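You operate a simulated robot arm through the tools that you are given. There is no shell and no other tool. Be economical: measure what you need, move in short steps, check, and stop when the job is done.

You are at the controls of a simulated two-armed robot. One attempt, no reset.

## Task
Put the teal surge block on the workbench top away on the ledge under the breaker board. Fetch the lens carton and set it on the top of the grey load. Take the cream reel on the workbench top and put it away on the top of the test bench. Open the window door. Any order will do. Set down upright: teal surge block, lens carton.

The check looks at the end state, three seconds after you hand in, the way a careful person would. Anything else that was tipped, shoved, dropped, spilled or broken makes it a failure.

## Robot
Two 6-joint arms with two-finger grippers on one trunk, on a base that drives. Base frame: it is fixed to the floor where the robot stands at the start and does not move with it; the origin is under the middle of the robot, x ahead of it, y to its left, z up. Units: mm, rad, N and s.
The left shoulder is at the start at [30, 178, 1088], the right one opposite. With the tool pointing down near the work surface each hand reaches from about 460 to 840 mm from the robot's upright axis, wherever it stands, measured 20 degrees to its own side. Places, roughly: cream reel (5x5x5 cm) [800, -300, 900]; ledge under the breaker board (33x17 cm) [-1080, 1760, 800]; lens carton [500, -750, 1000]; teal surge block [500, 0, 1000]; top of the grey load [900, -2500, 1000]; top of the test bench [700, 1000, 900]; window door [-1700, -4000, 1300]. Payload 2.54 kg a hand.
The tool frame of a hand sits at the grasp point between the pads (the TCP): z along the fingers, y along the line on which they close. The tips reach 30 mm beyond it. The gripper opens to 116 mm. The gripper's body begins 95 mm behind the TCP.
Orientation is that of the tool frame in the base frame, as [roll, pitch, yaw] about the fixed x, y, z axes, in that order (R = Rz(yaw) Ry(pitch) Rx(roll)). With the fingers straight down and closing along the base's y, the tool's x points along the base's -x, its y along +y and its z along -z.

## Interface
- The arms move only by the tool arm_command. It takes "left_increments", "right_increments" or both (then of equal length, played together; a hand with none holds still); each is a list of rows, each a list of 3 entries, a list of its own where there are three numbers: the shift along the tool's x, y, z in units of 40 mm (1.0 is 40 mm), then the turn, a rotation vector about the tool's x, y, z in units of 8 degrees (1.0 is 8 degrees), then the finger opening in cm, from 0 to 11.6. In form: [[[tx, ty, tz], [rx, ry, rz], fingers], ...]. A call has 1 to 20 rows; each row shifts and turns the commanded pose from where the row before left it, along the tool's axes as they then stand. A call with a number of a shift or a turn outside -1 to 1 is refused whole. Each row takes 0.2 s and may step no farther than 50 mm and 0.15 rad from the row before; otherwise, or with a gripper value out of range, the whole call is refused. Where a pose cannot be reached the arm comes as near as it can. A force on the tool above 40 N (or 10 N above the force at the start of the call, whichever is more), or a blocked arm, ends the call early, and 0.2 s more pass. Each finger travels about 153 mm/s and halts on what it meets, pressing with about 41 N; the grip force reading is that of the motor and also rises with nothing between the fingers. The clock runs only during rows and for 0.2 s after the last one: add rows that do not move to give the fingers time. The reply holds the time, the measured pose of the TCP, the force on the tool along the base axes, the opening and the grip force, in the units named above and with some noise, with the torque about the TCP (base axes, N m) and any sound that the robot's microphone picked up.
- Cameras (640 x 400 px; columns grow to the right, rows downward): "scene" is now at [27.5, -26, 1794.5]; the picture's right is [-0.40, -0.92, 0.00], its down [-0.81, 0.35, -0.48] and it looks along [0.44, -0.19, -0.88] (base axes); focal length 269 px, centre (320, 200). "left" rides on the left gripper at [69, 15, -122] in its tool frame; the picture's right is [-0.21, 0.98, 0.00], its down [-0.83, -0.18, -0.53] and it looks along [-0.52, -0.11, 0.85] (tool axes); focal length 251 px, centre (320, 200). "right" rides on the right gripper at [69, -15, -122] in its tool frame; the picture's right is [0.21, 0.98, 0.00], its down [-0.83, 0.18, -0.53] and it looks along [-0.52, 0.11, 0.85] (tool axes); focal length 251 px, centre (320, 200). There is no depth. A picture from a camera that has moved, and an enlarged one, comes with that camera's place and axes in the base frame and with its lens.
- camera(camera): a new picture of that camera. It takes no simulated time.
- lift_body(by): slides the trunk up (or, below 0, down) by that many mm; the arms and the scene camera ride with it, the base frame stays. It gives what a move gives, with no picture.
- steer(legs): drives the robot by 1 to 6 legs, each [ahead, left, turn to the left] in mm, mm and rad, along the robot's own axes; the way and the turn of a leg run together, so that a leg with both is an arc; at most 1500 mm and 3.142 rad a leg. The arms and the cameras ride along, it lands a little off, and it stops where it bumps. It gives what a move gives.
- aim_head(pan, tilt): turns the head with the scene camera to pan (to the left, within 2.496 rad either way) and tilt (down, from -0.506 to 1.204), counted from straight ahead of the robot. It gives what a move gives.
- zoom(camera, box): a new picture of the part [left, top, right, bottom] of that camera's present view, enlarged. It takes no simulated time.
- finish_job(): hands the job in; it is judged then, once.

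Work in short steps. Places have to be worked out from the pictures, the camera data and where the tool is seen: move nearer, look again, correct. Check each grasp and each placing, and mend what went wrong. You have 165 turns and 122 pictures in all, those below and enlarged ones among them. Open the grippers and draw the arms clear of the work before you hand the job in, unless the task says otherwise; then end with one line.

The tools are called after "Emit:" by a JSON object that holds its "fn" and its "kwargs". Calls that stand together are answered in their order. arm_command: Moves the arms, as the interface text tells. Its arguments: {"type":"object","properties":{"left_increments":{"type":"array","items":{"type":"array"}},"right_increments":{"type":"array","items":{"type":"array"}}},"required":[]} The other tools are called the same way: lift_body (by) slides the trunk up or down; steer (legs) drives the base; aim_head (pan, tilt) turns the head that bears the scene camera; camera (camera) takes a picture; zoom (camera, box) takes an enlarged picture of a part of a camera's view; finish_job () hands the job in.

At the start:

```text
t: 0.0
left_tool_pos: [553.9, -64.4, 1192.1]
left_orientation: [3.141, 0.0, -3.141]
left_ft_force: [0.4, 0.4, 0.5]
left_wrist_torque: [-0.01, -0.01, 0.0]
left_gripper_width: 115.8
left_grasp_force: 0.0
right_tool_pos: [331.9, -329.0, 1217.4]
right_orientation: [-3.141, 0.001, 3.141]
right_ft_force: [0.2, -0.5, 0.3]
right_wrist_torque: [-0.02, 0.04, -0.02]
right_gripper_width: 116.0
right_grasp_force: 0.0
trunk travel left (down, up): [-300.0, 240.0]
robot x, y, heading: [2.1, -0.8, 0.003]
head pan, tilt: [-0.408, 1.07]
```

scene: 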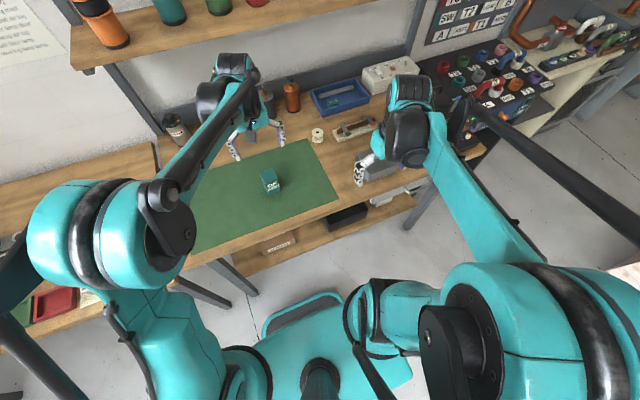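
right: 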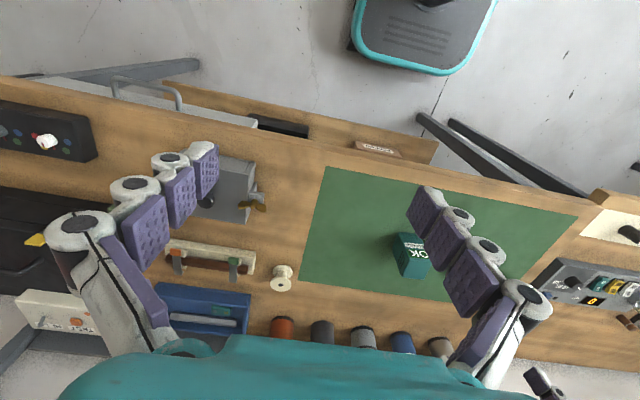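
left: 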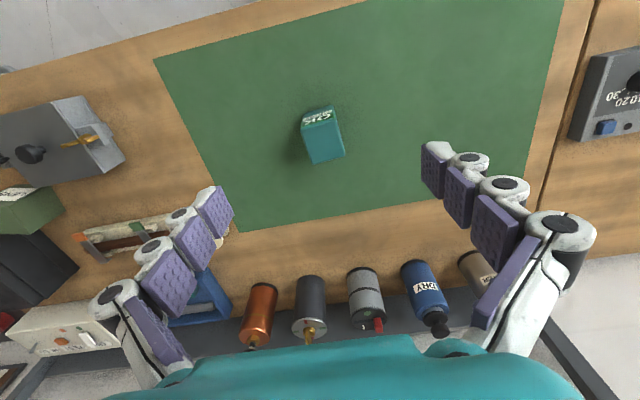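

The start views show the teal block on the green mat, the reel beyond it, and black/white items at right. I look around with the head to see the remaining places.

Emit:
{"fn": "zoom", "kwargs": {"camera": "scene", "box": [160, 60, 480, 260]}}

Emit:
{"fn": "aim_head", "kwargs": {"pan": -1.2, "tilt": 0.5}}

Emit:
{"fn": "camera", "kwargs": {"camera": "scene"}}

Emit:
{"fn": "aim_head", "kwargs": {"pan": -2.3, "tilt": 0.3}}

Emit:
{"fn": "camera", "kwargs": {"camera": "scene"}}

Emit:
{"fn": "aim_head", "kwargs": {"pan": 2.3, "tilt": 0.4}}

Emit:
{"fn": "camera", "kwargs": {"camera": "scene"}}

Emit:
{"fn": "aim_head", "kwargs": {"pan": 0.9, "tilt": 0.6}}

Emit:
{"fn": "camera", "kwargs": {"camera": "scene"}}

```text
2.00 times, centred on (320, 160) of scene
camera zoom: at [27.5, -26.0, 1794.5], right [-0.4, -0.92, 0.0], down [-0.81, 0.35, -0.48], along [0.44, -0.19, -0.88], focal length 538 px, centre (320, 280)
```

zoom: 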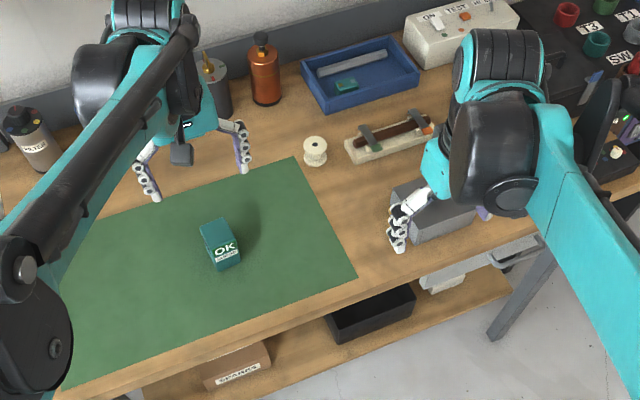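

```text
t: 1.1
left_tool_pos: [555.2, -64.4, 1192.1]
left_orientation: [3.14, -0.001, 3.141]
left_ft_force: [-0.7, -0.6, 0.2]
left_wrist_torque: [-0.01, -0.01, 0.02]
left_gripper_width: 116.0
left_grasp_force: 0.0
right_tool_pos: [330.7, -328.3, 1216.6]
right_orientation: [3.141, 0.0, -3.141]
right_ft_force: [-0.9, -0.5, -0.2]
right_wrist_torque: [-0.01, 0.02, -0.01]
right_gripper_width: 116.0
right_grasp_force: 0.2
trunk travel left (down, up): [-300.0, 240.0]
robot x, y, heading: [-0.2, -4.0, 0.003]
head pan, tilt: [-1.201, 0.499]
```

```text
117 pictures are left
camera scene: at [0.7, -84.9, 1840.3], right [-0.93, -0.36, 0.0], down [-0.17, 0.45, -0.88], along [0.32, -0.82, -0.48], focal length 269 px, centre (320, 200)
```

scene: 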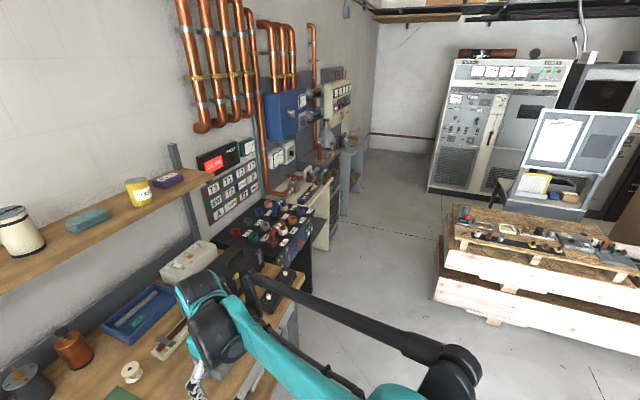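

```text
t: 2.5
left_tool_pos: [554.5, -64.6, 1192.2]
left_orientation: [3.141, 0.0, 3.141]
left_ft_force: [0.2, 0.1, -0.6]
left_wrist_torque: [-0.03, -0.03, -0.03]
left_gripper_width: 116.2
left_grasp_force: 0.1
right_tool_pos: [331.7, -328.9, 1216.3]
right_orientation: [3.141, 0.0, -3.141]
right_ft_force: [0.1, -0.7, -0.7]
right_wrist_torque: [0.02, 0.0, 0.0]
right_gripper_width: 115.9
right_grasp_force: 0.1
trunk travel left (down, up): [-300.0, 240.0]
robot x, y, heading: [0.8, 0.7, 0.0]
head pan, tilt: [-2.3, 0.3]
```

```text
116 pictures are left
camera scene: at [-94.5, -69.8, 1858.7], right [-0.75, 0.67, 0.0], down [0.2, 0.22, -0.96], along [-0.64, -0.71, -0.3], focal length 269 px, centre (320, 200)
```

scene: 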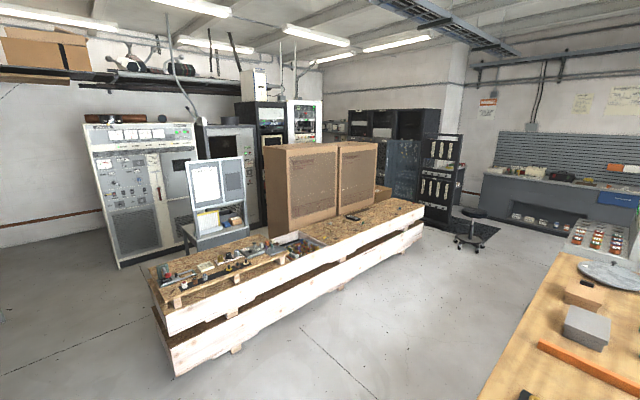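

```text
t: 6.1
left_tool_pos: [554.4, -64.9, 1191.9]
left_orientation: [3.141, -0.001, 3.14]
left_ft_force: [0.3, -0.5, 1.1]
left_wrist_torque: [0.01, -0.02, 0.03]
left_gripper_width: 115.8
left_grasp_force: 0.0
right_tool_pos: [331.2, -329.1, 1216.8]
right_orientation: [-3.141, 0.001, 3.141]
right_ft_force: [-0.9, -0.4, -0.5]
right_wrist_torque: [-0.01, 0.02, 0.0]
right_gripper_width: 116.0
right_grasp_force: 0.1
trunk travel left (down, up): [-300.0, 240.0]
robot x, y, heading: [-1.5, -1.4, 0.003]
head pan, tilt: [2.3, 0.4]
```

```text
115 pictures are left
camera scene: at [-94.1, 69.0, 1849.5], right [0.75, 0.67, 0.0], down [0.26, -0.29, -0.92], along [-0.61, 0.69, -0.39], focal length 269 px, centre (320, 200)
```

scene: 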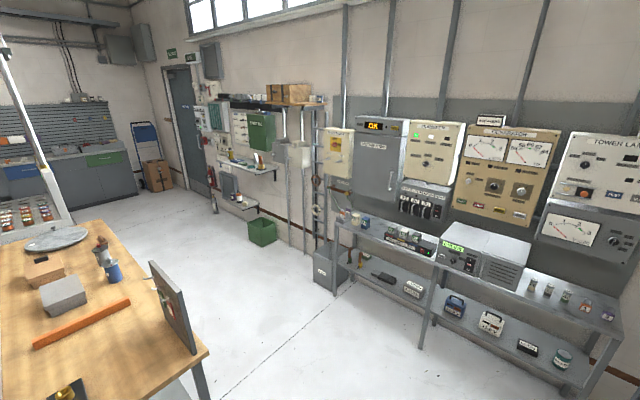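

```text
t: 7.7
left_tool_pos: [554.1, -65.0, 1190.6]
left_orientation: [3.141, 0.001, -3.141]
left_ft_force: [0.2, -1.0, 0.3]
left_wrist_torque: [-0.03, -0.01, 0.0]
left_gripper_width: 116.1
left_grasp_force: 0.0
right_tool_pos: [331.6, -328.8, 1216.5]
right_orientation: [3.141, 0.0, 3.141]
right_ft_force: [0.9, -0.1, 0.8]
right_wrist_torque: [0.0, -0.02, -0.01]
right_gripper_width: 115.9
right_grasp_force: 0.1
trunk travel left (down, up): [-300.0, 240.0]
robot x, y, heading: [-0.1, -0.3, -0.001]
head pan, tilt: [0.901, 0.6]
```

```text
114 pictures are left
camera scene: at [22.5, 69.2, 1831.2], right [0.78, -0.62, 0.0], down [-0.35, -0.44, -0.83], along [0.51, 0.65, -0.56], focal length 269 px, centre (320, 200)
```

scene: 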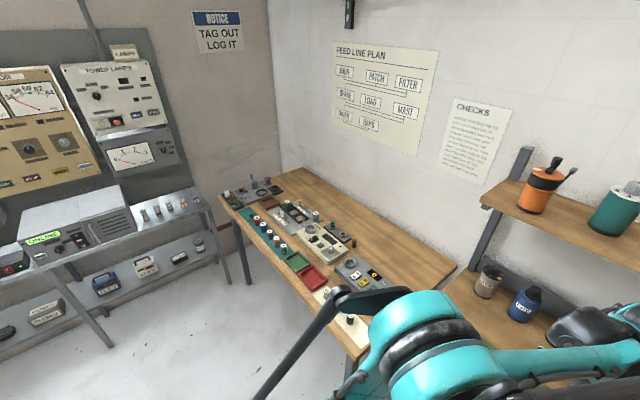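

I zoom on candidate areas: grey load/lens carton on the right, then the window door and ledge.

Emit:
{"fn": "aim_head", "kwargs": {"pan": -1.2, "tilt": 0.5}}

Emit:
{"fn": "zoom", "kwargs": {"camera": "scene", "box": [200, 70, 400, 195]}}

Emit:
{"fn": "zoom", "kwargs": {"camera": "scene", "box": [160, 180, 360, 305]}}

Emit:
{"fn": "aim_head", "kwargs": {"pan": -2.3, "tilt": 0.3}}

Emit:
{"fn": "zoom", "kwargs": {"camera": "scene", "box": [140, 60, 340, 260]}}

Emit:
{"fn": "aim_head", "kwargs": {"pan": 2.3, "tilt": 0.4}}

Emit:
{"fn": "zoom", "kwargs": {"camera": "scene", "box": [300, 100, 480, 310]}}

```text
t: 9.7
left_tool_pos: [555.3, -65.4, 1191.9]
left_orientation: [-3.141, -0.002, -3.141]
left_ft_force: [1.6, -0.3, 0.6]
left_wrist_torque: [-0.01, 0.0, -0.05]
left_gripper_width: 116.3
left_grasp_force: 0.1
right_tool_pos: [331.8, -329.0, 1216.6]
right_orientation: [-3.141, 0.001, -3.141]
right_ft_force: [0.7, -0.1, -0.8]
right_wrist_torque: [0.0, 0.01, 0.01]
right_gripper_width: 116.0
right_grasp_force: 0.1
trunk travel left (down, up): [-300.0, 240.0]
robot x, y, heading: [0.1, 1.4, 0.001]
head pan, tilt: [-1.201, 0.499]
```

```text
3.20 times, centred on (300, 132) of scene
camera zoom: at [0.6, -84.9, 1840.3], right [-0.93, -0.36, 0.0], down [-0.17, 0.45, -0.88], along [0.32, -0.82, -0.48], focal length 860 px, centre (384, 416)
```

zoom: 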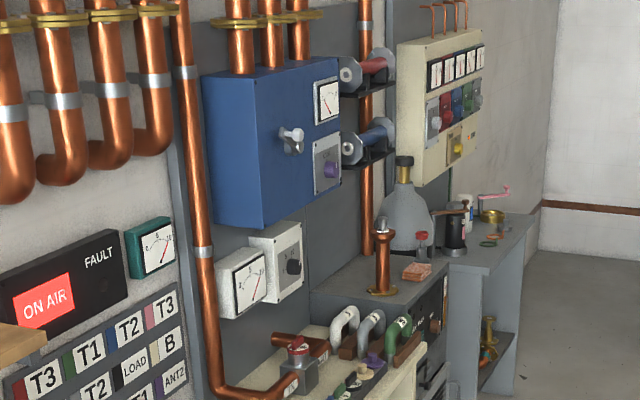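

```text
3.20 times, centred on (260, 242) of scene
camera zoom: at [0.6, -84.9, 1840.3], right [-0.93, -0.36, 0.0], down [-0.17, 0.45, -0.88], along [0.32, -0.82, -0.48], focal length 860 px, centre (512, 64)
```

zoom: 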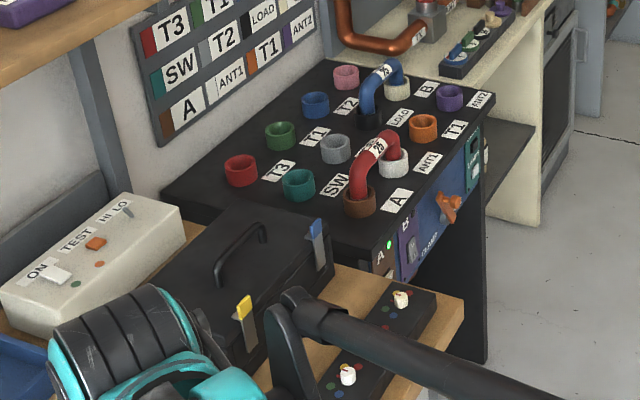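

```text
t: 11.0
left_tool_pos: [555.2, -64.8, 1192.5]
left_orientation: [-3.141, -0.001, 3.141]
left_ft_force: [-0.6, 0.0, 0.3]
left_wrist_torque: [-0.02, -0.04, -0.01]
left_gripper_width: 116.1
left_grasp_force: 0.0
right_tool_pos: [330.4, -328.0, 1217.6]
right_orientation: [3.141, 0.0, 3.14]
right_ft_force: [0.6, 1.4, -0.5]
right_wrist_torque: [0.0, -0.03, -0.01]
right_gripper_width: 116.1
right_grasp_force: 0.0
trunk travel left (down, up): [-300.0, 240.0]
robot x, y, heading: [-5.1, -1.6, 0.003]
head pan, tilt: [-2.3, 0.3]
```

```text
2.00 times, centred on (240, 160) of scene
camera zoom: at [-94.5, -69.8, 1858.7], right [-0.75, 0.67, 0.0], down [0.2, 0.22, -0.96], along [-0.64, -0.71, -0.3], focal length 538 px, centre (480, 280)
```

zoom: 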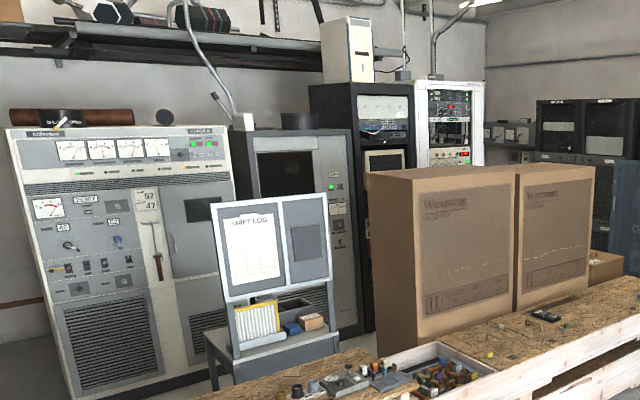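

```text
t: 14.7
left_tool_pos: [554.3, -65.1, 1192.1]
left_orientation: [3.141, 0.0, 3.141]
left_ft_force: [0.0, -0.5, 0.8]
left_wrist_torque: [-0.02, -0.02, 0.01]
left_gripper_width: 116.1
left_grasp_force: 0.0
right_tool_pos: [331.0, -328.8, 1216.5]
right_orientation: [-3.141, -0.001, 3.141]
right_ft_force: [0.5, 0.1, -0.6]
right_wrist_torque: [-0.05, 0.01, 0.02]
right_gripper_width: 116.0
right_grasp_force: 0.0
trunk travel left (down, up): [-300.0, 240.0]
robot x, y, heading: [2.4, -2.2, -0.0]
head pan, tilt: [2.3, 0.4]
```

```text
1.90 times, centred on (390, 205) of scene
camera zoom: at [-94.1, 69.0, 1849.5], right [0.75, 0.67, 0.0], down [0.26, -0.29, -0.92], along [-0.61, 0.69, -0.39], focal length 512 px, centre (187, 190)
```

zoom: 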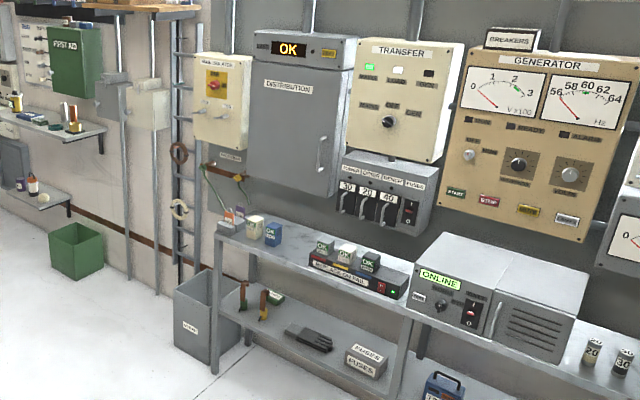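

Lens carton isn't evident yet; I zoom into the right hand view around the right end of the bench.

Emit:
{"fn": "zoom", "kwargs": {"camera": "right", "box": [0, 60, 260, 340]}}

Emit:
{"fn": "aim_head", "kwargs": {"pan": -0.6, "tilt": 0.75}}

Emit:
{"fn": "camera", "kwargs": {"camera": "scene"}}

```text
1.43 times, centred on (130, 200) of right
camera zoom: at [261.7, -345.4, 1338.0], right [-0.21, 0.98, 0.0], down [0.83, 0.18, 0.53], along [0.52, 0.11, -0.85], focal length 359 px, centre (591, 200)
```

zoom: 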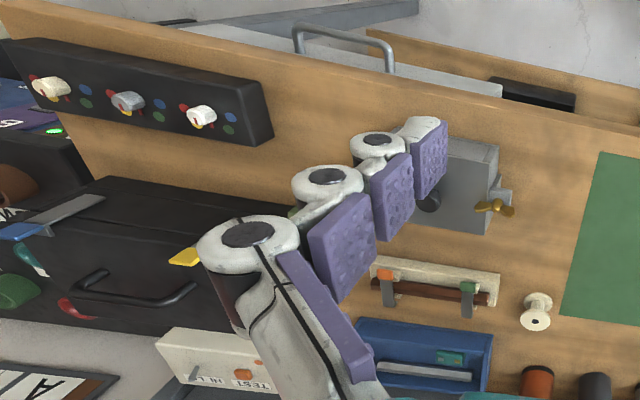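

```text
t: 17.2
left_tool_pos: [555.8, -63.6, 1193.3]
left_orientation: [3.141, 0.0, -3.141]
left_ft_force: [-0.6, 0.1, 0.8]
left_wrist_torque: [0.03, -0.01, 0.01]
left_gripper_width: 115.9
left_grasp_force: 0.1
right_tool_pos: [331.1, -330.5, 1216.6]
right_orientation: [-3.141, 0.002, 3.142]
right_ft_force: [-0.2, -0.3, -0.9]
right_wrist_torque: [0.01, -0.02, -0.01]
right_gripper_width: 115.9
right_grasp_force: 0.0
trunk travel left (down, up): [-300.0, 240.0]
robot x, y, heading: [1.3, -0.4, 0.003]
head pan, tilt: [-0.6, 0.75]
```

```text
108 pictures are left
camera scene: at [36.1, -46.9, 1818.3], right [-0.56, -0.83, 0.0], down [-0.56, 0.39, -0.73], along [0.6, -0.41, -0.68], focal length 269 px, centre (320, 200)
```

scene: 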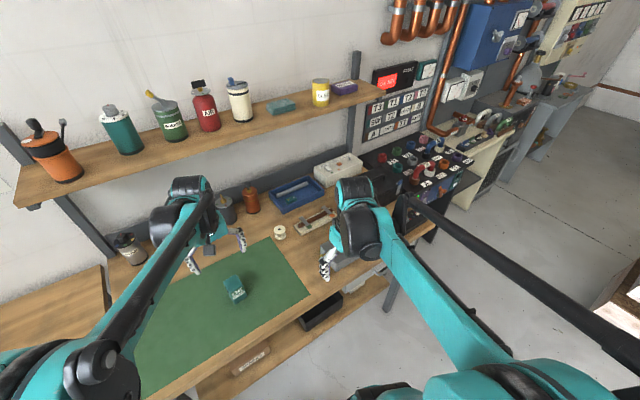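

The left hand view shows a green box beside the grey vise near (627,-637); likely the lens carton. I zoom to check.

Emit:
{"fn": "zoom", "kwargs": {"camera": "left", "box": [0, 80, 160, 360]}}

```text
1.43 times, centred on (80, 220) of left
camera zoom: at [484.3, -50.1, 1313.1], right [0.21, 0.98, 0.0], down [0.83, -0.18, 0.53], along [0.52, -0.11, -0.85], focal length 359 px, centre (663, 171)
```

zoom: 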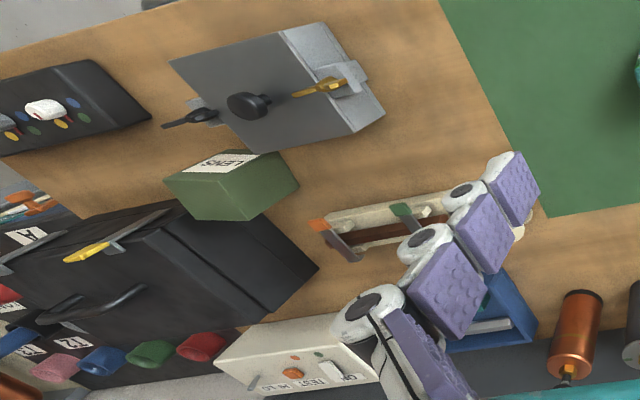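

That's the lens carton. Now zoom at the teal block and reel to get pose.

Emit:
{"fn": "zoom", "kwargs": {"camera": "left", "box": [240, 60, 400, 200]}}

Emit:
{"fn": "zoom", "kwargs": {"camera": "right", "box": [240, 160, 480, 310]}}

```text
2.86 times, centred on (320, 130) of left
camera zoom: at [484.3, -50.1, 1313.1], right [0.21, 0.98, 0.0], down [0.83, -0.18, 0.53], along [0.52, -0.11, -0.85], focal length 718 px, centre (320, 400)
```

zoom: 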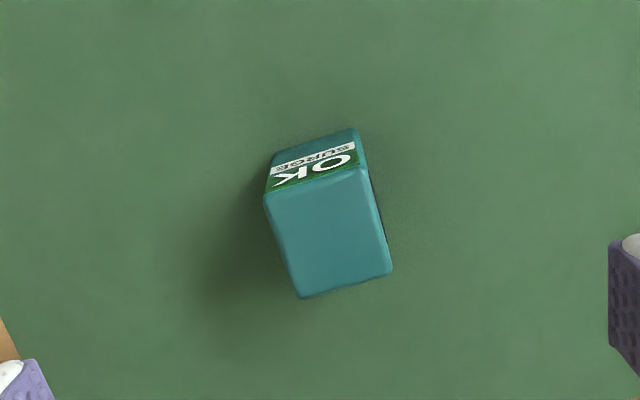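

```text
2.67 times, centred on (360, 235) of right
camera zoom: at [261.7, -345.4, 1338.0], right [-0.21, 0.98, 0.0], down [0.83, 0.18, 0.53], along [0.52, 0.11, -0.85], focal length 670 px, centre (213, 107)
```

zoom: 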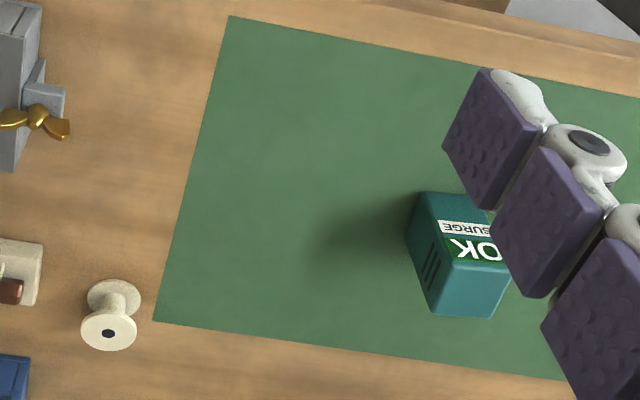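

Triangulated: teal block top centre ≈(605,-70,960), 51 wide in y, bench ≈873, yaw ≈+4°. Lower the left hand to just above it first.

Emit:
{"fn": "arm_command", "kwargs": {"left_increments": [[[-0.2, -0.02, 0.9], [0, 0, -0.1], 11.6], [[-0.2, -0.02, 0.9], [0, 0, -0.1], 11.6], [[-0.2, -0.02, 0.9], [0, 0, -0.1], 11.6], [[-0.2, -0.02, 0.9], [0, 0, -0.1], 11.6], [[-0.2, -0.02, 0.9], [0, 0, -0.1], 11.6]]}}

Emit:
{"fn": "camera", "kwargs": {"camera": "left"}}

```text
t: 18.4
left_tool_pos: [595.5, -67.6, 1011.5]
left_orientation: [3.141, 0.001, -3.071]
left_ft_force: [0.1, 0.1, -0.3]
left_wrist_torque: [0.01, 0.03, 0.0]
left_gripper_width: 115.9
left_grasp_force: 0.0
right_tool_pos: [330.9, -329.3, 1216.7]
right_orientation: [3.142, 0.001, 3.141]
right_ft_force: [1.2, 0.2, 0.1]
right_wrist_torque: [0.01, 0.02, 0.04]
right_gripper_width: 116.0
right_grasp_force: 0.1
trunk travel left (down, up): [-300.0, 240.0]
robot x, y, heading: [4.5, 0.5, -0.002]
head pan, tilt: [-0.6, 0.75]
```

```text
104 pictures are left
camera left: at [524.2, -58.2, 1132.5], right [0.15, 0.99, 0.0], down [0.84, -0.12, 0.53], along [0.53, -0.08, -0.85], focal length 251 px, centre (320, 200)
```

left: 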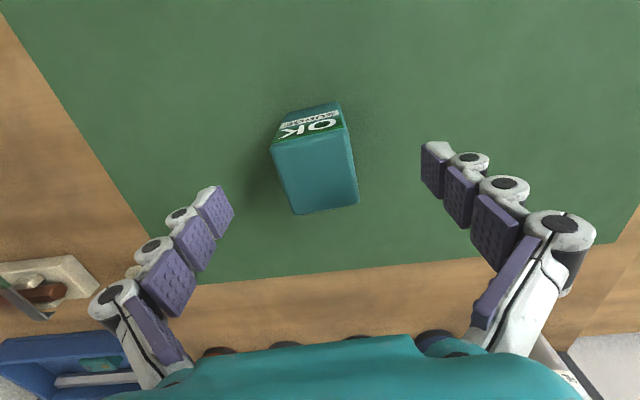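

Block agrees at (610,-73). Descend to z≈928 and close.

Emit:
{"fn": "arm_command", "kwargs": {"left_increments": [[[-0.15, -0.05, 0.7], [0, 0, 0], 11.6], [[-0.12, -0.04, 0.7], [0, 0, 0], 11.6], [[-0.05, 0, 0.65], [0, 0, 0], 11.6], [[0, 0, 0], [0, 0, 0], 6], [[0, 0, 0], [0, 0, 0], 4], [[0, 0, 0], [0, 0, 0], 4], [[0, 0, 0], [0, 0, 0], 4]]}}

Emit:
{"fn": "camera", "kwargs": {"camera": "left"}}

```text
t: 20.0
left_tool_pos: [609.6, -70.8, 929.2]
left_orientation: [-3.14, 0.001, -3.071]
left_ft_force: [-0.7, -0.1, -1.1]
left_wrist_torque: [-0.01, -0.01, -0.01]
left_gripper_width: 48.8
left_grasp_force: 40.8
right_tool_pos: [331.7, -328.7, 1216.9]
right_orientation: [3.14, 0.0, 3.141]
right_ft_force: [0.1, 0.4, 0.1]
right_wrist_torque: [0.01, 0.01, 0.0]
right_gripper_width: 116.2
right_grasp_force: 0.1
trunk travel left (down, up): [-300.0, 240.0]
robot x, y, heading: [0.8, -3.2, -0.006]
head pan, tilt: [-0.6, 0.75]
```

```text
103 pictures are left
camera left: at [537.0, -60.5, 1050.9], right [0.15, 0.99, 0.0], down [0.84, -0.12, 0.53], along [0.53, -0.08, -0.85], focal length 251 px, centre (320, 200)
```

left: 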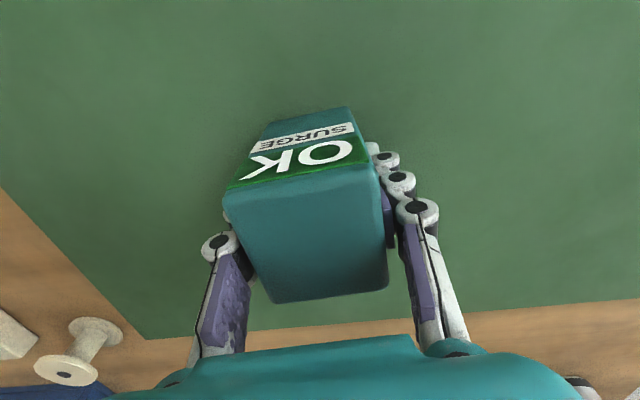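

Teal is held at 48.8 mm. Lift it, pull it back toward the robot.

Emit:
{"fn": "arm_command", "kwargs": {"left_increments": [[[0, 0, -1], [0, 0, 0], 4], [[0, 0, -1], [0, 0, 0], 4], [[0, 0, -1], [0, 0, 0], 4], [[0, 0, -1], [0, 0, 0], 4], [[0, 0, -1], [0, 0, 0], 4], [[0.5, 0, -1], [0, 0, 0], 4], [[1, 0, -0.5], [0, 0, 0], 4], [[1, 0, 0], [0, 0, 0], 4], [[1, 0, 0], [0, 0, 0], 4], [[0.5, 0.5, 0], [0, 0, 0], 4]]}}

Emit:
{"fn": "camera", "kwargs": {"camera": "scene"}}

```text
t: 22.2
left_tool_pos: [446.3, -58.7, 1189.5]
left_orientation: [-3.14, 0.0, -3.073]
left_ft_force: [-0.4, 0.3, -0.4]
left_wrist_torque: [-0.04, -0.01, 0.03]
left_gripper_width: 48.9
left_grasp_force: 40.8
right_tool_pos: [331.0, -327.0, 1216.9]
right_orientation: [-3.141, -0.001, -3.141]
right_ft_force: [-0.3, 0.6, -0.9]
right_wrist_torque: [-0.04, 0.02, -0.02]
right_gripper_width: 115.9
right_grasp_force: 0.0
trunk travel left (down, up): [-300.0, 240.0]
robot x, y, heading: [0.2, 0.4, -0.004]
head pan, tilt: [-0.6, 0.75]
```

```text
102 pictures are left
camera scene: at [35.3, -45.0, 1818.4], right [-0.56, -0.83, 0.0], down [-0.56, 0.38, -0.73], along [0.6, -0.41, -0.68], focal length 269 px, centre (320, 200)
```

scene: 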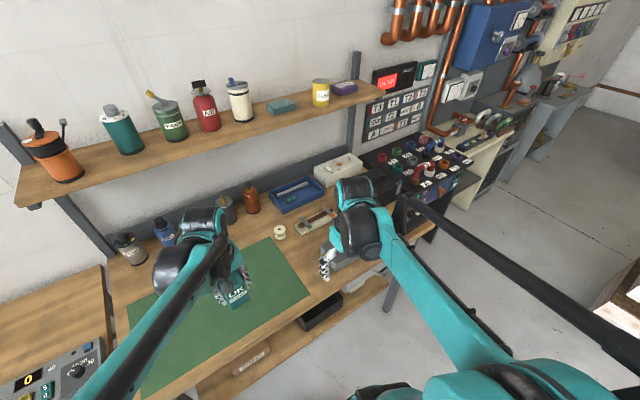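

Drive 70 mm ahead so the reel falls within the right hand's reach.

Emit:
{"fn": "steer", "kwargs": {"legs": [[70, 0, 0]]}}

Emit:
{"fn": "arm_command", "kwargs": {"right_increments": [[[-1, 0, 0], [0, 0, 0], 9], [[-1, 0, 0], [0, 0, 0], 9], [[-1, 0, 0], [0, 0, 0], 9], [[-1, 0, 0], [0, 0, 0], 9], [[-1, 0, 0], [0, 0, 0], 9], [[-1, 0, 0.4], [0, 0, 0], 9], [[-0.8, 0, 0.8], [0, 0, 0], 9], [[-0.8, 0, 0.8], [0, 0, 0], 9]]}}

Emit:
{"fn": "camera", "kwargs": {"camera": "right"}}

```text
t: 23.2
left_tool_pos: [518.3, -60.2, 1188.6]
left_orientation: [-3.142, -0.002, -3.072]
left_ft_force: [1.1, -1.0, -2.6]
left_wrist_torque: [-0.04, 0.04, 0.02]
left_gripper_width: 48.8
left_grasp_force: 40.6
right_tool_pos: [402.0, -328.6, 1216.3]
right_orientation: [3.141, -0.002, -3.141]
right_ft_force: [0.4, 0.3, -0.3]
right_wrist_torque: [0.0, 0.02, 0.01]
right_gripper_width: 116.1
right_grasp_force: 0.1
trunk travel left (down, up): [-300.0, 240.0]
robot x, y, heading: [70.0, -0.1, 0.002]
head pan, tilt: [-0.6, 0.75]
```

```text
t: 25.0
left_tool_pos: [518.5, -60.9, 1188.5]
left_orientation: [3.14, -0.002, -3.07]
left_ft_force: [0.1, 0.0, -1.6]
left_wrist_torque: [0.04, 0.05, 0.0]
left_gripper_width: 48.9
left_grasp_force: 40.8
right_tool_pos: [708.2, -329.7, 1134.6]
right_orientation: [-3.142, 0.001, 3.14]
right_ft_force: [0.4, -0.4, -0.8]
right_wrist_torque: [0.02, 0.06, -0.01]
right_gripper_width: 89.8
right_grasp_force: 0.0
trunk travel left (down, up): [-300.0, 240.0]
robot x, y, heading: [73.4, 0.0, 0.002]
head pan, tilt: [-0.6, 0.75]
```

```text
101 pictures are left
camera right: at [639.1, -346.3, 1256.0], right [-0.21, 0.98, 0.0], down [0.83, 0.18, 0.53], along [0.52, 0.11, -0.85], focal length 251 px, centre (320, 200)
```

right: 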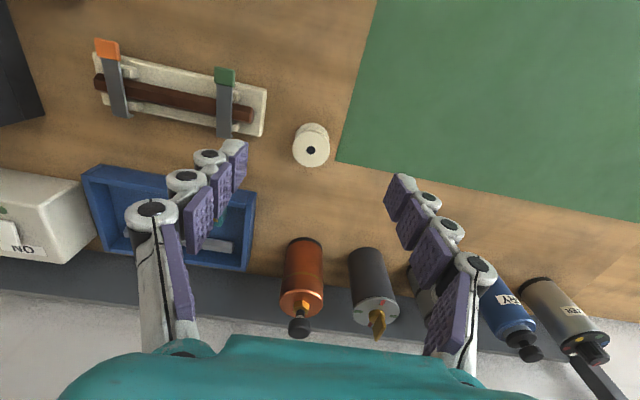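

Reel at ≈(765,-331). Descend on it to z≈911.

Emit:
{"fn": "arm_command", "kwargs": {"right_increments": [[[-0.3, 0, 0.9], [0, 0, 0], 8.5], [[-0.3, 0, 0.9], [0, 0, 0], 8.5], [[-0.3, -0.03, 0.9], [0, 0, 0], 8.5], [[-0.3, 0, 0.9], [0, 0, 0], 8.5]]}}

Emit:
{"fn": "camera", "kwargs": {"camera": "right"}}

```text
t: 26.0
left_tool_pos: [518.4, -60.8, 1189.9]
left_orientation: [3.142, -0.002, -3.072]
left_ft_force: [1.1, 0.2, -1.3]
left_wrist_torque: [-0.01, 0.02, -0.01]
left_gripper_width: 49.0
left_grasp_force: 41.0
right_tool_pos: [755.3, -329.8, 991.4]
right_orientation: [3.141, -0.002, 3.141]
right_ft_force: [0.2, 0.2, -0.7]
right_wrist_torque: [0.0, 0.03, 0.02]
right_gripper_width: 84.9
right_grasp_force: 0.1
trunk travel left (down, up): [-300.0, 240.0]
robot x, y, heading: [72.6, -0.7, 0.006]
head pan, tilt: [-0.6, 0.75]
```

```text
100 pictures are left
camera right: at [684.7, -346.0, 1111.2], right [-0.22, 0.98, 0.0], down [0.83, 0.18, 0.53], along [0.52, 0.12, -0.85], focal length 251 px, centre (320, 200)
```

right: 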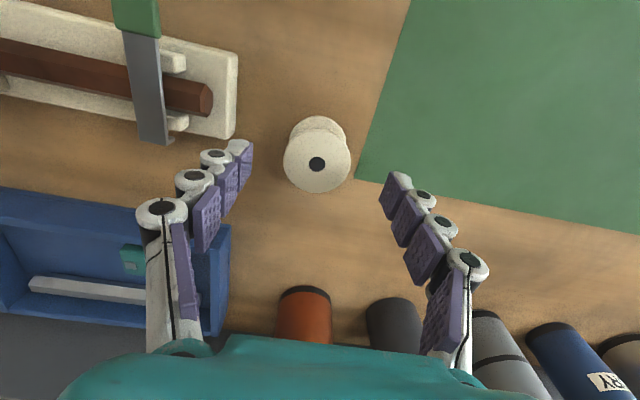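

Centre confirmed (765,-330). Descend 80 mm and close.

Emit:
{"fn": "arm_command", "kwargs": {"right_increments": [[[-0.1, 0, 0.7], [0, 0, 0], 8.5], [[-0.1, 0, 0.7], [0, 0, 0], 8.5], [[-0.05, 0, 0.6], [0, 0, 0], 8.5], [[0, 0, 0], [0, 0, 0], 6], [[0, 0, 0], [0, 0, 0], 4], [[0, 0, 0], [0, 0, 0], 4], [[0, 0, 0], [0, 0, 0], 4]]}}

Emit:
{"fn": "camera", "kwargs": {"camera": "right"}}

```text
t: 26.9
left_tool_pos: [510.3, -56.2, 1193.8]
left_orientation: [-3.138, 0.006, -3.073]
left_ft_force: [-0.3, 0.6, -1.0]
left_wrist_torque: [-0.03, -0.07, 0.0]
left_gripper_width: 48.8
left_grasp_force: 40.7
right_tool_pos: [758.8, -324.9, 924.2]
right_orientation: [-3.137, 0.014, -3.142]
right_ft_force: [16.1, 1.6, 87.2]
right_wrist_torque: [1.07, 0.27, -0.68]
right_gripper_width: 77.9
right_grasp_force: 45.1
trunk travel left (down, up): [-300.0, 240.0]
robot x, y, heading: [72.3, 0.1, -0.004]
head pan, tilt: [-0.6, 0.75]
stopped in row 4 (right hand): the force on the tool passed its limit at 53 N (the readings are from after the stop); the commanded pose is now the measured one
```

```text
99 pictures are left
camera right: at [689.1, -341.5, 1045.0], right [-0.21, 0.98, -0.01], down [0.82, 0.18, 0.54], along [0.53, 0.11, -0.84], focal length 251 px, centre (320, 200)
```

right: 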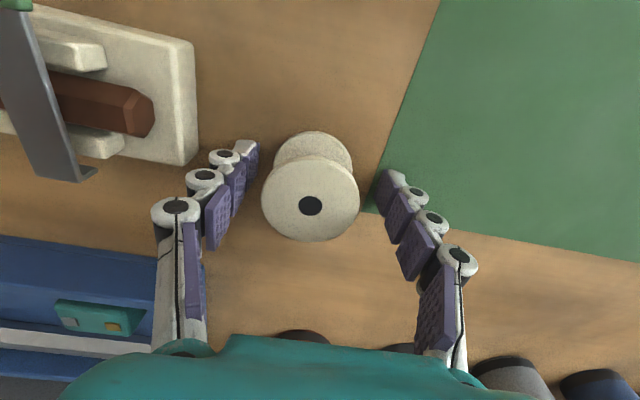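

Tips pressed on the bench (bench is higher than guessed, ~890). Raise a little and check force.

Emit:
{"fn": "arm_command", "kwargs": {"right_increments": [[[-0.05, -0.1, -0.1], [0, 0, 0], 8.5], [[0, 0, 0], [0, 0, 0], 8.5]]}}

Emit:
{"fn": "camera", "kwargs": {"camera": "right"}}

```text
t: 27.5
left_tool_pos: [510.7, -57.9, 1192.8]
left_orientation: [-3.139, 0.005, -3.072]
left_ft_force: [-2.6, 0.4, -0.5]
left_wrist_torque: [-0.1, -0.2, 0.0]
left_gripper_width: 48.9
left_grasp_force: 40.7
right_tool_pos: [760.4, -331.4, 922.3]
right_orientation: [-3.136, 0.012, -3.141]
right_ft_force: [4.4, 3.2, 16.4]
right_wrist_torque: [0.54, -0.07, -0.19]
right_gripper_width: 84.7
right_grasp_force: 1.3
trunk travel left (down, up): [-300.0, 240.0]
robot x, y, heading: [70.8, -1.4, 0.004]
head pan, tilt: [-0.6, 0.75]
```

```text
98 pictures are left
camera right: at [690.2, -347.2, 1043.3], right [-0.22, 0.98, -0.01], down [0.82, 0.19, 0.54], along [0.53, 0.11, -0.84], focal length 251 px, centre (320, 200)
```

right: 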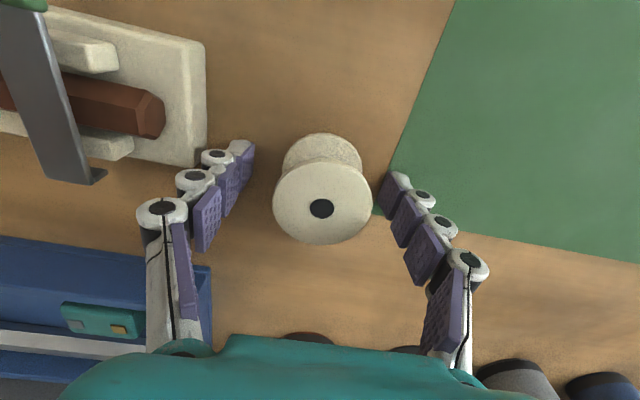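

Bench is ≈888, reel top ≈937. Raise 6 mm and close.

Emit:
{"fn": "arm_command", "kwargs": {"right_increments": [[[0, -0.03, -0.15], [0, 0, 0], 8.5], [[0, 0, 0], [0, 0, 0], 6], [[0, 0, 0], [0, 0, 0], 4], [[0, 0, 0], [0, 0, 0], 4], [[0, 0, 0], [0, 0, 0], 4]]}}

Emit:
{"fn": "camera", "kwargs": {"camera": "right"}}

```text
t: 28.1
left_tool_pos: [513.5, -59.8, 1190.8]
left_orientation: [-3.14, 0.004, -3.071]
left_ft_force: [0.6, -0.5, -1.6]
left_wrist_torque: [0.06, 0.02, 0.01]
left_gripper_width: 48.9
left_grasp_force: 40.5
right_tool_pos: [764.3, -329.0, 928.7]
right_orientation: [3.14, 0.006, -3.138]
right_ft_force: [-11.9, 10.2, 33.2]
right_wrist_torque: [0.05, 0.65, -0.37]
right_gripper_width: 47.6
right_grasp_force: 41.1
trunk travel left (down, up): [-300.0, 240.0]
robot x, y, heading: [68.5, 1.4, 0.003]
head pan, tilt: [-0.6, 0.75]
stopped in row 3 (right hand): the force on the tool passed its limit at 82 N (the readings are from after the stop); the commanded pose is now the measured one
```

```text
97 pictures are left
camera right: at [693.9, -346.6, 1050.0], right [-0.22, 0.98, 0.0], down [0.82, 0.18, 0.54], along [0.53, 0.12, -0.84], focal length 251 px, centre (320, 200)
```

right: 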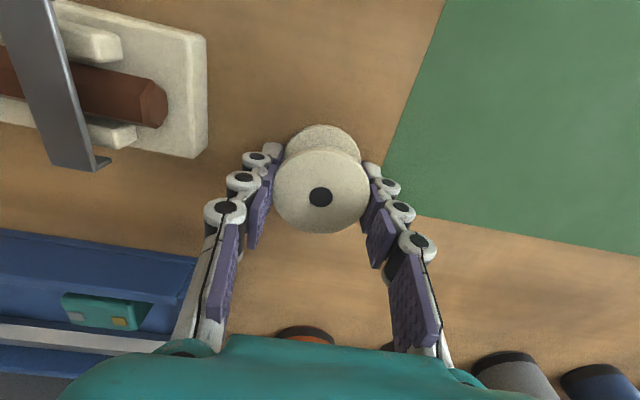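

Gripped at 47.6 mm (closing pressed the tips down somewhat). Lift gently.

Emit:
{"fn": "arm_command", "kwargs": {"right_increments": [[[0, 0, -0.3], [0, 0, 0], 4], [[0, 0, -0.6], [0, 0, 0], 4], [[0, 0, -1], [0, 0, 0], 4], [[0, 0, -1], [0, 0, 0], 4]]}}

Emit:
{"fn": "camera", "kwargs": {"camera": "right"}}

```text
t: 29.1
left_tool_pos: [515.3, -58.9, 1189.7]
left_orientation: [3.141, 0.001, -3.07]
left_ft_force: [-0.1, 0.0, -1.9]
left_wrist_torque: [-0.02, -0.03, -0.01]
left_gripper_width: 49.0
left_grasp_force: 41.0
right_tool_pos: [763.8, -332.1, 1042.6]
right_orientation: [-3.141, 0.007, -3.14]
right_ft_force: [-0.5, 0.3, -0.1]
right_wrist_torque: [-0.01, -0.02, 0.03]
right_gripper_width: 47.2
right_grasp_force: 40.9
trunk travel left (down, up): [-300.0, 240.0]
robot x, y, heading: [68.6, 1.5, 0.004]
head pan, tilt: [-0.6, 0.75]
```

```text
96 pictures are left
camera right: at [693.6, -349.1, 1161.8], right [-0.22, 0.98, 0.0], down [0.82, 0.18, 0.54], along [0.53, 0.12, -0.84], focal length 251 px, centre (320, 200)
```

right: 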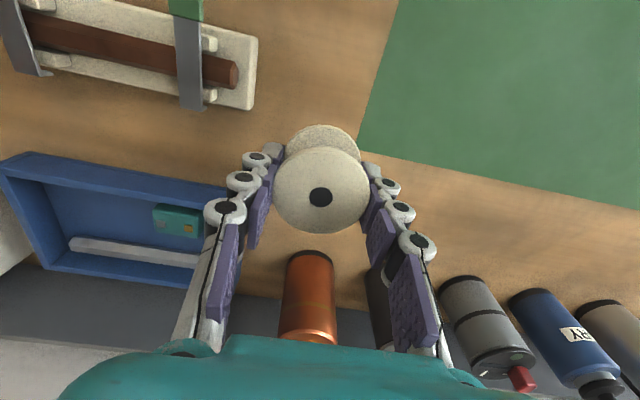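

Reel held. Raise and retract it, then back out and strafe left to the test bench.

Emit:
{"fn": "arm_command", "kwargs": {"right_increments": [[[0, 0, -1], [0, 0, 0], 4], [[0, 0, -1], [0, 0, 0], 4], [[0.5, 0, -1], [0, 0, 0], 4], [[1, 0, -0.5], [0, 0, 0], 4], [[1, 0, 0], [0, 0, 0], 4], [[1, 0, 0], [0, 0, 0], 4]]}}

Emit:
{"fn": "steer", "kwargs": {"legs": [[-70, 0, 0], [0, 900, 0]]}}

Emit:
{"fn": "aim_head", "kwargs": {"pan": 0.1, "tilt": 0.9}}

Emit:
{"fn": "camera", "kwargs": {"camera": "scene"}}

Emit:
{"fn": "camera", "kwargs": {"camera": "right"}}

```text
t: 30.5
left_tool_pos: [514.9, -60.3, 1189.5]
left_orientation: [-3.14, 0.003, -3.07]
left_ft_force: [-0.9, 0.8, -1.6]
left_wrist_torque: [-0.03, -0.04, 0.0]
left_gripper_width: 49.2
left_grasp_force: 41.1
right_tool_pos: [623.4, -331.5, 1181.3]
right_orientation: [3.141, 0.008, -3.139]
right_ft_force: [-0.2, -0.2, 0.4]
right_wrist_torque: [-0.03, -0.07, 0.0]
right_gripper_width: 47.2
right_grasp_force: 41.7
trunk travel left (down, up): [-300.0, 240.0]
robot x, y, heading: [67.2, -2.6, 0.002]
head pan, tilt: [-0.6, 0.75]
```

```text
t: 35.9
left_tool_pos: [442.2, 856.5, 1189.5]
left_orientation: [3.141, 0.001, -3.06]
left_ft_force: [0.8, 0.3, -1.9]
left_wrist_torque: [-0.01, -0.01, 0.01]
left_gripper_width: 48.6
left_grasp_force: 41.0
right_tool_pos: [553.5, 586.0, 1179.6]
right_orientation: [3.141, 0.008, -3.127]
right_ft_force: [0.0, 0.1, -0.7]
right_wrist_torque: [-0.01, -0.01, 0.04]
right_gripper_width: 47.5
right_grasp_force: 41.0
trunk travel left (down, up): [-300.0, 240.0]
robot x, y, heading: [-6.3, 910.0, 0.012]
head pan, tilt: [-0.6, 0.75]
```

```text
t: 37.0
left_tool_pos: [442.2, 856.6, 1190.5]
left_orientation: [3.141, -0.001, -3.061]
left_ft_force: [0.0, 0.2, -1.8]
left_wrist_torque: [-0.03, -0.01, 0.0]
left_gripper_width: 48.8
left_grasp_force: 41.4
right_tool_pos: [552.1, 584.8, 1179.5]
right_orientation: [-3.139, 0.006, -3.127]
right_ft_force: [-0.4, -0.1, -0.1]
right_wrist_torque: [0.0, -0.01, 0.0]
right_gripper_width: 47.5
right_grasp_force: 41.1
trunk travel left (down, up): [-300.0, 240.0]
robot x, y, heading: [-2.7, 910.3, 0.013]
head pan, tilt: [0.099, 0.901]
```

```text
95 pictures are left
camera scene: at [37.1, 919.2, 1806.4], right [0.11, -0.99, 0.0], down [-0.78, -0.09, -0.62], along [0.62, 0.07, -0.78], focal length 269 px, centre (320, 200)
```

scene: 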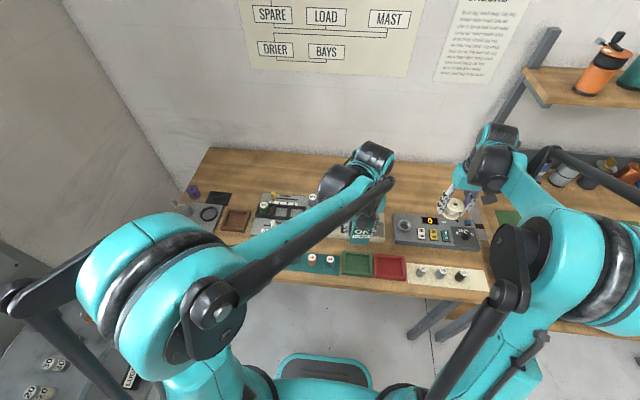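

```text
94 pictures are left
camera right: at [483.3, 567.6, 1300.7], right [-0.23, 0.97, 0.0], down [0.82, 0.19, 0.54], along [0.53, 0.12, -0.84], focal length 251 px, centre (320, 200)
```

right: 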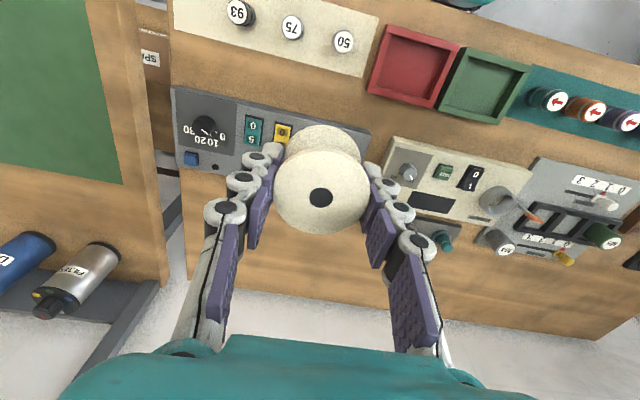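

Free wood lies behind the instruments at about x 740–1030. Drive 80 ahead, then move the reel over (800,590) and lower partway.

Emit:
{"fn": "steer", "kwargs": {"legs": [[80, 0, 0]]}}

Emit:
{"fn": "arm_command", "kwargs": {"right_increments": [[[-1, 0, 0], [0, 0, 0], 4], [[-1, 0, 0], [0, 0, 0], 4], [[-1, 0, 0], [0, 0, 0], 4], [[-1, 0, 0], [0, 0, 0], 4], [[-0.1, 0, 1], [0, 0, 0], 4], [[0, 0, 1], [0, 0, 0], 4], [[0, 0, 1], [0, 0, 0], 4]]}}

Emit:
{"fn": "camera", "kwargs": {"camera": "right"}}

Emit:
{"fn": "zoom", "kwargs": {"camera": "scene", "box": [360, 100, 560, 300]}}

```text
t: 38.1
left_tool_pos: [522.3, 856.6, 1188.1]
left_orientation: [3.141, -0.002, -3.062]
left_ft_force: [-0.6, 0.5, -1.3]
left_wrist_torque: [0.05, 0.04, 0.0]
left_gripper_width: 48.9
left_grasp_force: 41.1
right_tool_pos: [632.2, 584.9, 1179.0]
right_orientation: [3.141, 0.005, -3.128]
right_ft_force: [0.5, -0.5, -1.5]
right_wrist_torque: [0.01, 0.02, 0.0]
right_gripper_width: 47.1
right_grasp_force: 41.3
trunk travel left (down, up): [-300.0, 240.0]
robot x, y, heading: [74.8, 910.6, 0.012]
head pan, tilt: [0.099, 0.901]
```

```text
t: 39.7
left_tool_pos: [520.9, 855.4, 1188.4]
left_orientation: [3.141, -0.002, -3.061]
left_ft_force: [0.4, -0.1, -1.2]
left_wrist_torque: [-0.01, 0.0, 0.01]
left_gripper_width: 48.8
left_grasp_force: 41.1
right_tool_pos: [799.6, 586.6, 1059.2]
right_orientation: [-3.14, 0.006, -3.126]
right_ft_force: [-0.4, -0.3, 0.0]
right_wrist_torque: [0.02, 0.02, -0.01]
right_gripper_width: 47.4
right_grasp_force: 41.5
trunk travel left (down, up): [-300.0, 240.0]
robot x, y, heading: [74.3, 912.5, 0.013]
head pan, tilt: [0.099, 0.901]
```

```text
93 pictures are left
camera right: at [728.8, 569.3, 1180.8], right [-0.23, 0.97, 0.0], down [0.82, 0.19, 0.54], along [0.52, 0.12, -0.84], focal length 251 px, centre (320, 200)
```

right: 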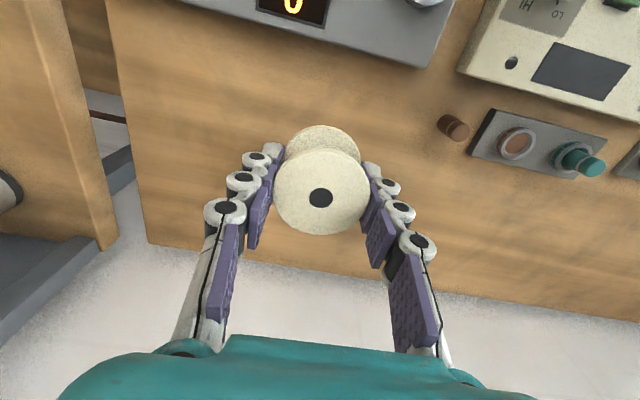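

```text
2.00 times, centred on (460, 200) of scene
camera zoom: at [116.8, 919.4, 1806.4], right [0.11, -0.99, 0.0], down [-0.78, -0.09, -0.62], along [0.62, 0.07, -0.78], focal length 538 px, centre (40, 200)
```

zoom: 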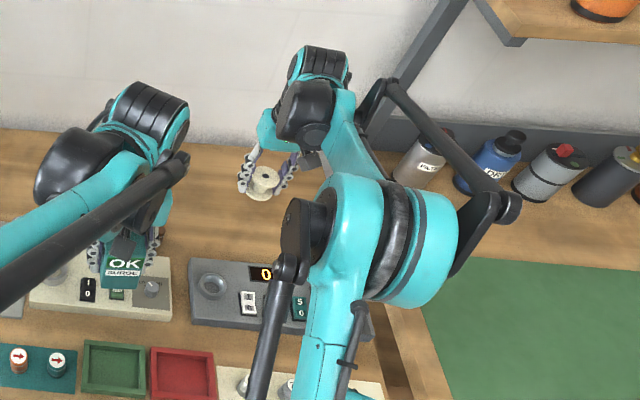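

Spot is free. Lower to ~945, then creep.

Emit:
{"fn": "arm_command", "kwargs": {"right_increments": [[[0, 0, 1], [0, 0, 0], 4], [[0, 0, 1], [0, 0, 0], 4], [[0, 0, 0.8], [0, 0, 0], 4], [[0, 0, 0], [0, 0, 0], 4]]}}

Emit:
{"fn": "camera", "kwargs": {"camera": "right"}}

```text
t: 40.7
left_tool_pos: [521.4, 856.4, 1190.5]
left_orientation: [3.14, 0.001, -3.061]
left_ft_force: [-0.1, -0.2, -0.2]
left_wrist_torque: [0.02, -0.02, -0.03]
left_gripper_width: 49.0
left_grasp_force: 40.3
right_tool_pos: [798.2, 586.7, 950.5]
right_orientation: [3.14, 0.007, -3.128]
right_ft_force: [0.4, 0.8, -1.9]
right_wrist_torque: [0.01, 0.01, 0.02]
right_gripper_width: 47.3
right_grasp_force: 41.0
trunk travel left (down, up): [-300.0, 240.0]
robot x, y, heading: [74.9, 913.4, 0.01]
head pan, tilt: [0.099, 0.901]
```

```text
91 pictures are left
camera right: at [728.0, 570.2, 1070.8], right [-0.23, 0.97, 0.0], down [0.82, 0.19, 0.54], along [0.53, 0.12, -0.84], focal length 251 px, centre (320, 200)
```

right: 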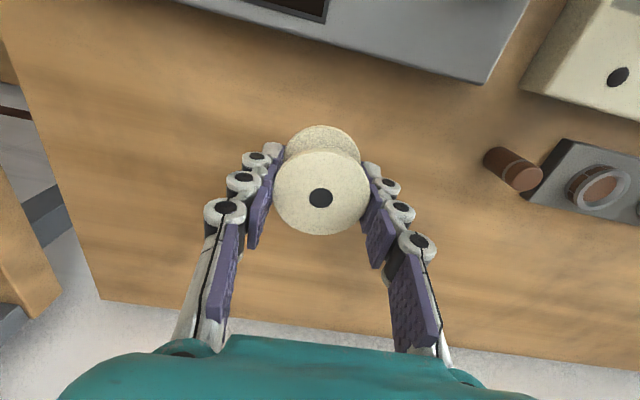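

Creep down 4 mm per row watching force.

Emit:
{"fn": "arm_command", "kwargs": {"right_increments": [[[0, 0, 0.12], [0, 0, 0], 4], [[0, 0, 0.12], [0, 0, 0], 4], [[0, 0, 0.12], [0, 0, 0], 4], [[0, 0, 0], [0, 0, 0], 4]]}}

```text
t: 41.7
left_tool_pos: [520.8, 857.4, 1189.8]
left_orientation: [3.141, 0.0, -3.06]
left_ft_force: [0.7, -0.2, -2.1]
left_wrist_torque: [0.0, -0.02, -0.03]
left_gripper_width: 49.1
left_grasp_force: 41.0
right_tool_pos: [797.4, 587.5, 933.6]
right_orientation: [3.141, 0.005, -3.128]
right_ft_force: [-0.5, -0.6, -0.1]
right_wrist_torque: [-0.01, 0.0, -0.02]
right_gripper_width: 47.6
right_grasp_force: 41.2
trunk travel left (down, up): [-300.0, 240.0]
robot x, y, heading: [70.6, 912.7, 0.011]
head pan, tilt: [0.099, 0.901]
```

No contact yet at 933.6; creep further.

Emit:
{"fn": "arm_command", "kwargs": {"right_increments": [[[0, 0, 0.08], [0, 0, 0], 4], [[0, 0, 0.08], [0, 0, 0], 4], [[0, 0, 0], [0, 0, 0], 4]]}}

```text
t: 42.5
left_tool_pos: [521.1, 856.1, 1190.0]
left_orientation: [3.141, -0.001, -3.061]
left_ft_force: [-0.9, 0.4, -1.4]
left_wrist_torque: [-0.01, -0.01, 0.02]
left_gripper_width: 48.9
left_grasp_force: 40.8
right_tool_pos: [799.3, 587.8, 929.2]
right_orientation: [3.141, 0.009, -3.128]
right_ft_force: [0.6, 0.0, -0.4]
right_wrist_torque: [-0.01, -0.01, 0.0]
right_gripper_width: 47.1
right_grasp_force: 40.9
trunk travel left (down, up): [-300.0, 240.0]
robot x, y, heading: [71.4, 912.1, 0.014]
head pan, tilt: [0.099, 0.901]
```

Emit:
{"fn": "arm_command", "kwargs": {"right_increments": [[[0, 0, 0.08], [0, 0, 0], 4], [[0, 0, 0.08], [0, 0, 0], 4], [[0, 0, 0], [0, 0, 0], 4]]}}

Emit:
{"fn": "camera", "kwargs": {"camera": "right"}}

```text
t: 43.3
left_tool_pos: [520.6, 856.2, 1189.8]
left_orientation: [-3.141, 0.001, -3.062]
left_ft_force: [0.3, 0.7, -1.7]
left_wrist_torque: [-0.03, -0.01, -0.01]
left_gripper_width: 48.9
left_grasp_force: 41.0
right_tool_pos: [797.7, 586.9, 921.5]
right_orientation: [3.141, 0.007, -3.127]
right_ft_force: [-0.5, -0.2, -0.4]
right_wrist_torque: [0.01, -0.01, 0.0]
right_gripper_width: 47.3
right_grasp_force: 40.8
trunk travel left (down, up): [-300.0, 240.0]
robot x, y, heading: [73.2, 913.5, 0.014]
head pan, tilt: [0.099, 0.901]
```

```text
90 pictures are left
camera right: at [727.7, 570.1, 1042.3], right [-0.23, 0.97, 0.0], down [0.82, 0.19, 0.54], along [0.53, 0.12, -0.84], focal length 251 px, centre (320, 200)
```

right: 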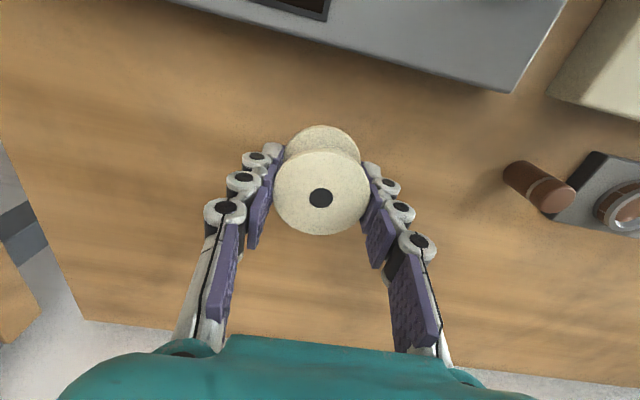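

Still clear. Creep 2.4 mm rows; the force limit guards it.

Emit:
{"fn": "arm_command", "kwargs": {"right_increments": [[[0, 0, 0.06], [0, 0, 0], 4], [[0, 0, 0.06], [0, 0, 0], 4], [[0, 0, 0.06], [0, 0, 0], 4], [[0, 0, 0.06], [0, 0, 0], 4], [[0, 0, 0], [0, 0, 0], 4]]}}

```text
t: 44.5
left_tool_pos: [520.8, 856.1, 1190.3]
left_orientation: [-3.141, -0.001, -3.061]
left_ft_force: [-0.1, 0.0, -2.7]
left_wrist_torque: [-0.06, -0.02, 0.02]
left_gripper_width: 49.0
left_grasp_force: 41.1
right_tool_pos: [797.9, 587.8, 912.5]
right_orientation: [-3.141, 0.007, -3.127]
right_ft_force: [0.3, 0.1, 0.6]
right_wrist_torque: [-0.01, 0.0, 0.0]
right_gripper_width: 47.3
right_grasp_force: 41.4
trunk travel left (down, up): [-300.0, 240.0]
robot x, y, heading: [71.6, 913.7, 0.014]
head pan, tilt: [0.099, 0.901]
```

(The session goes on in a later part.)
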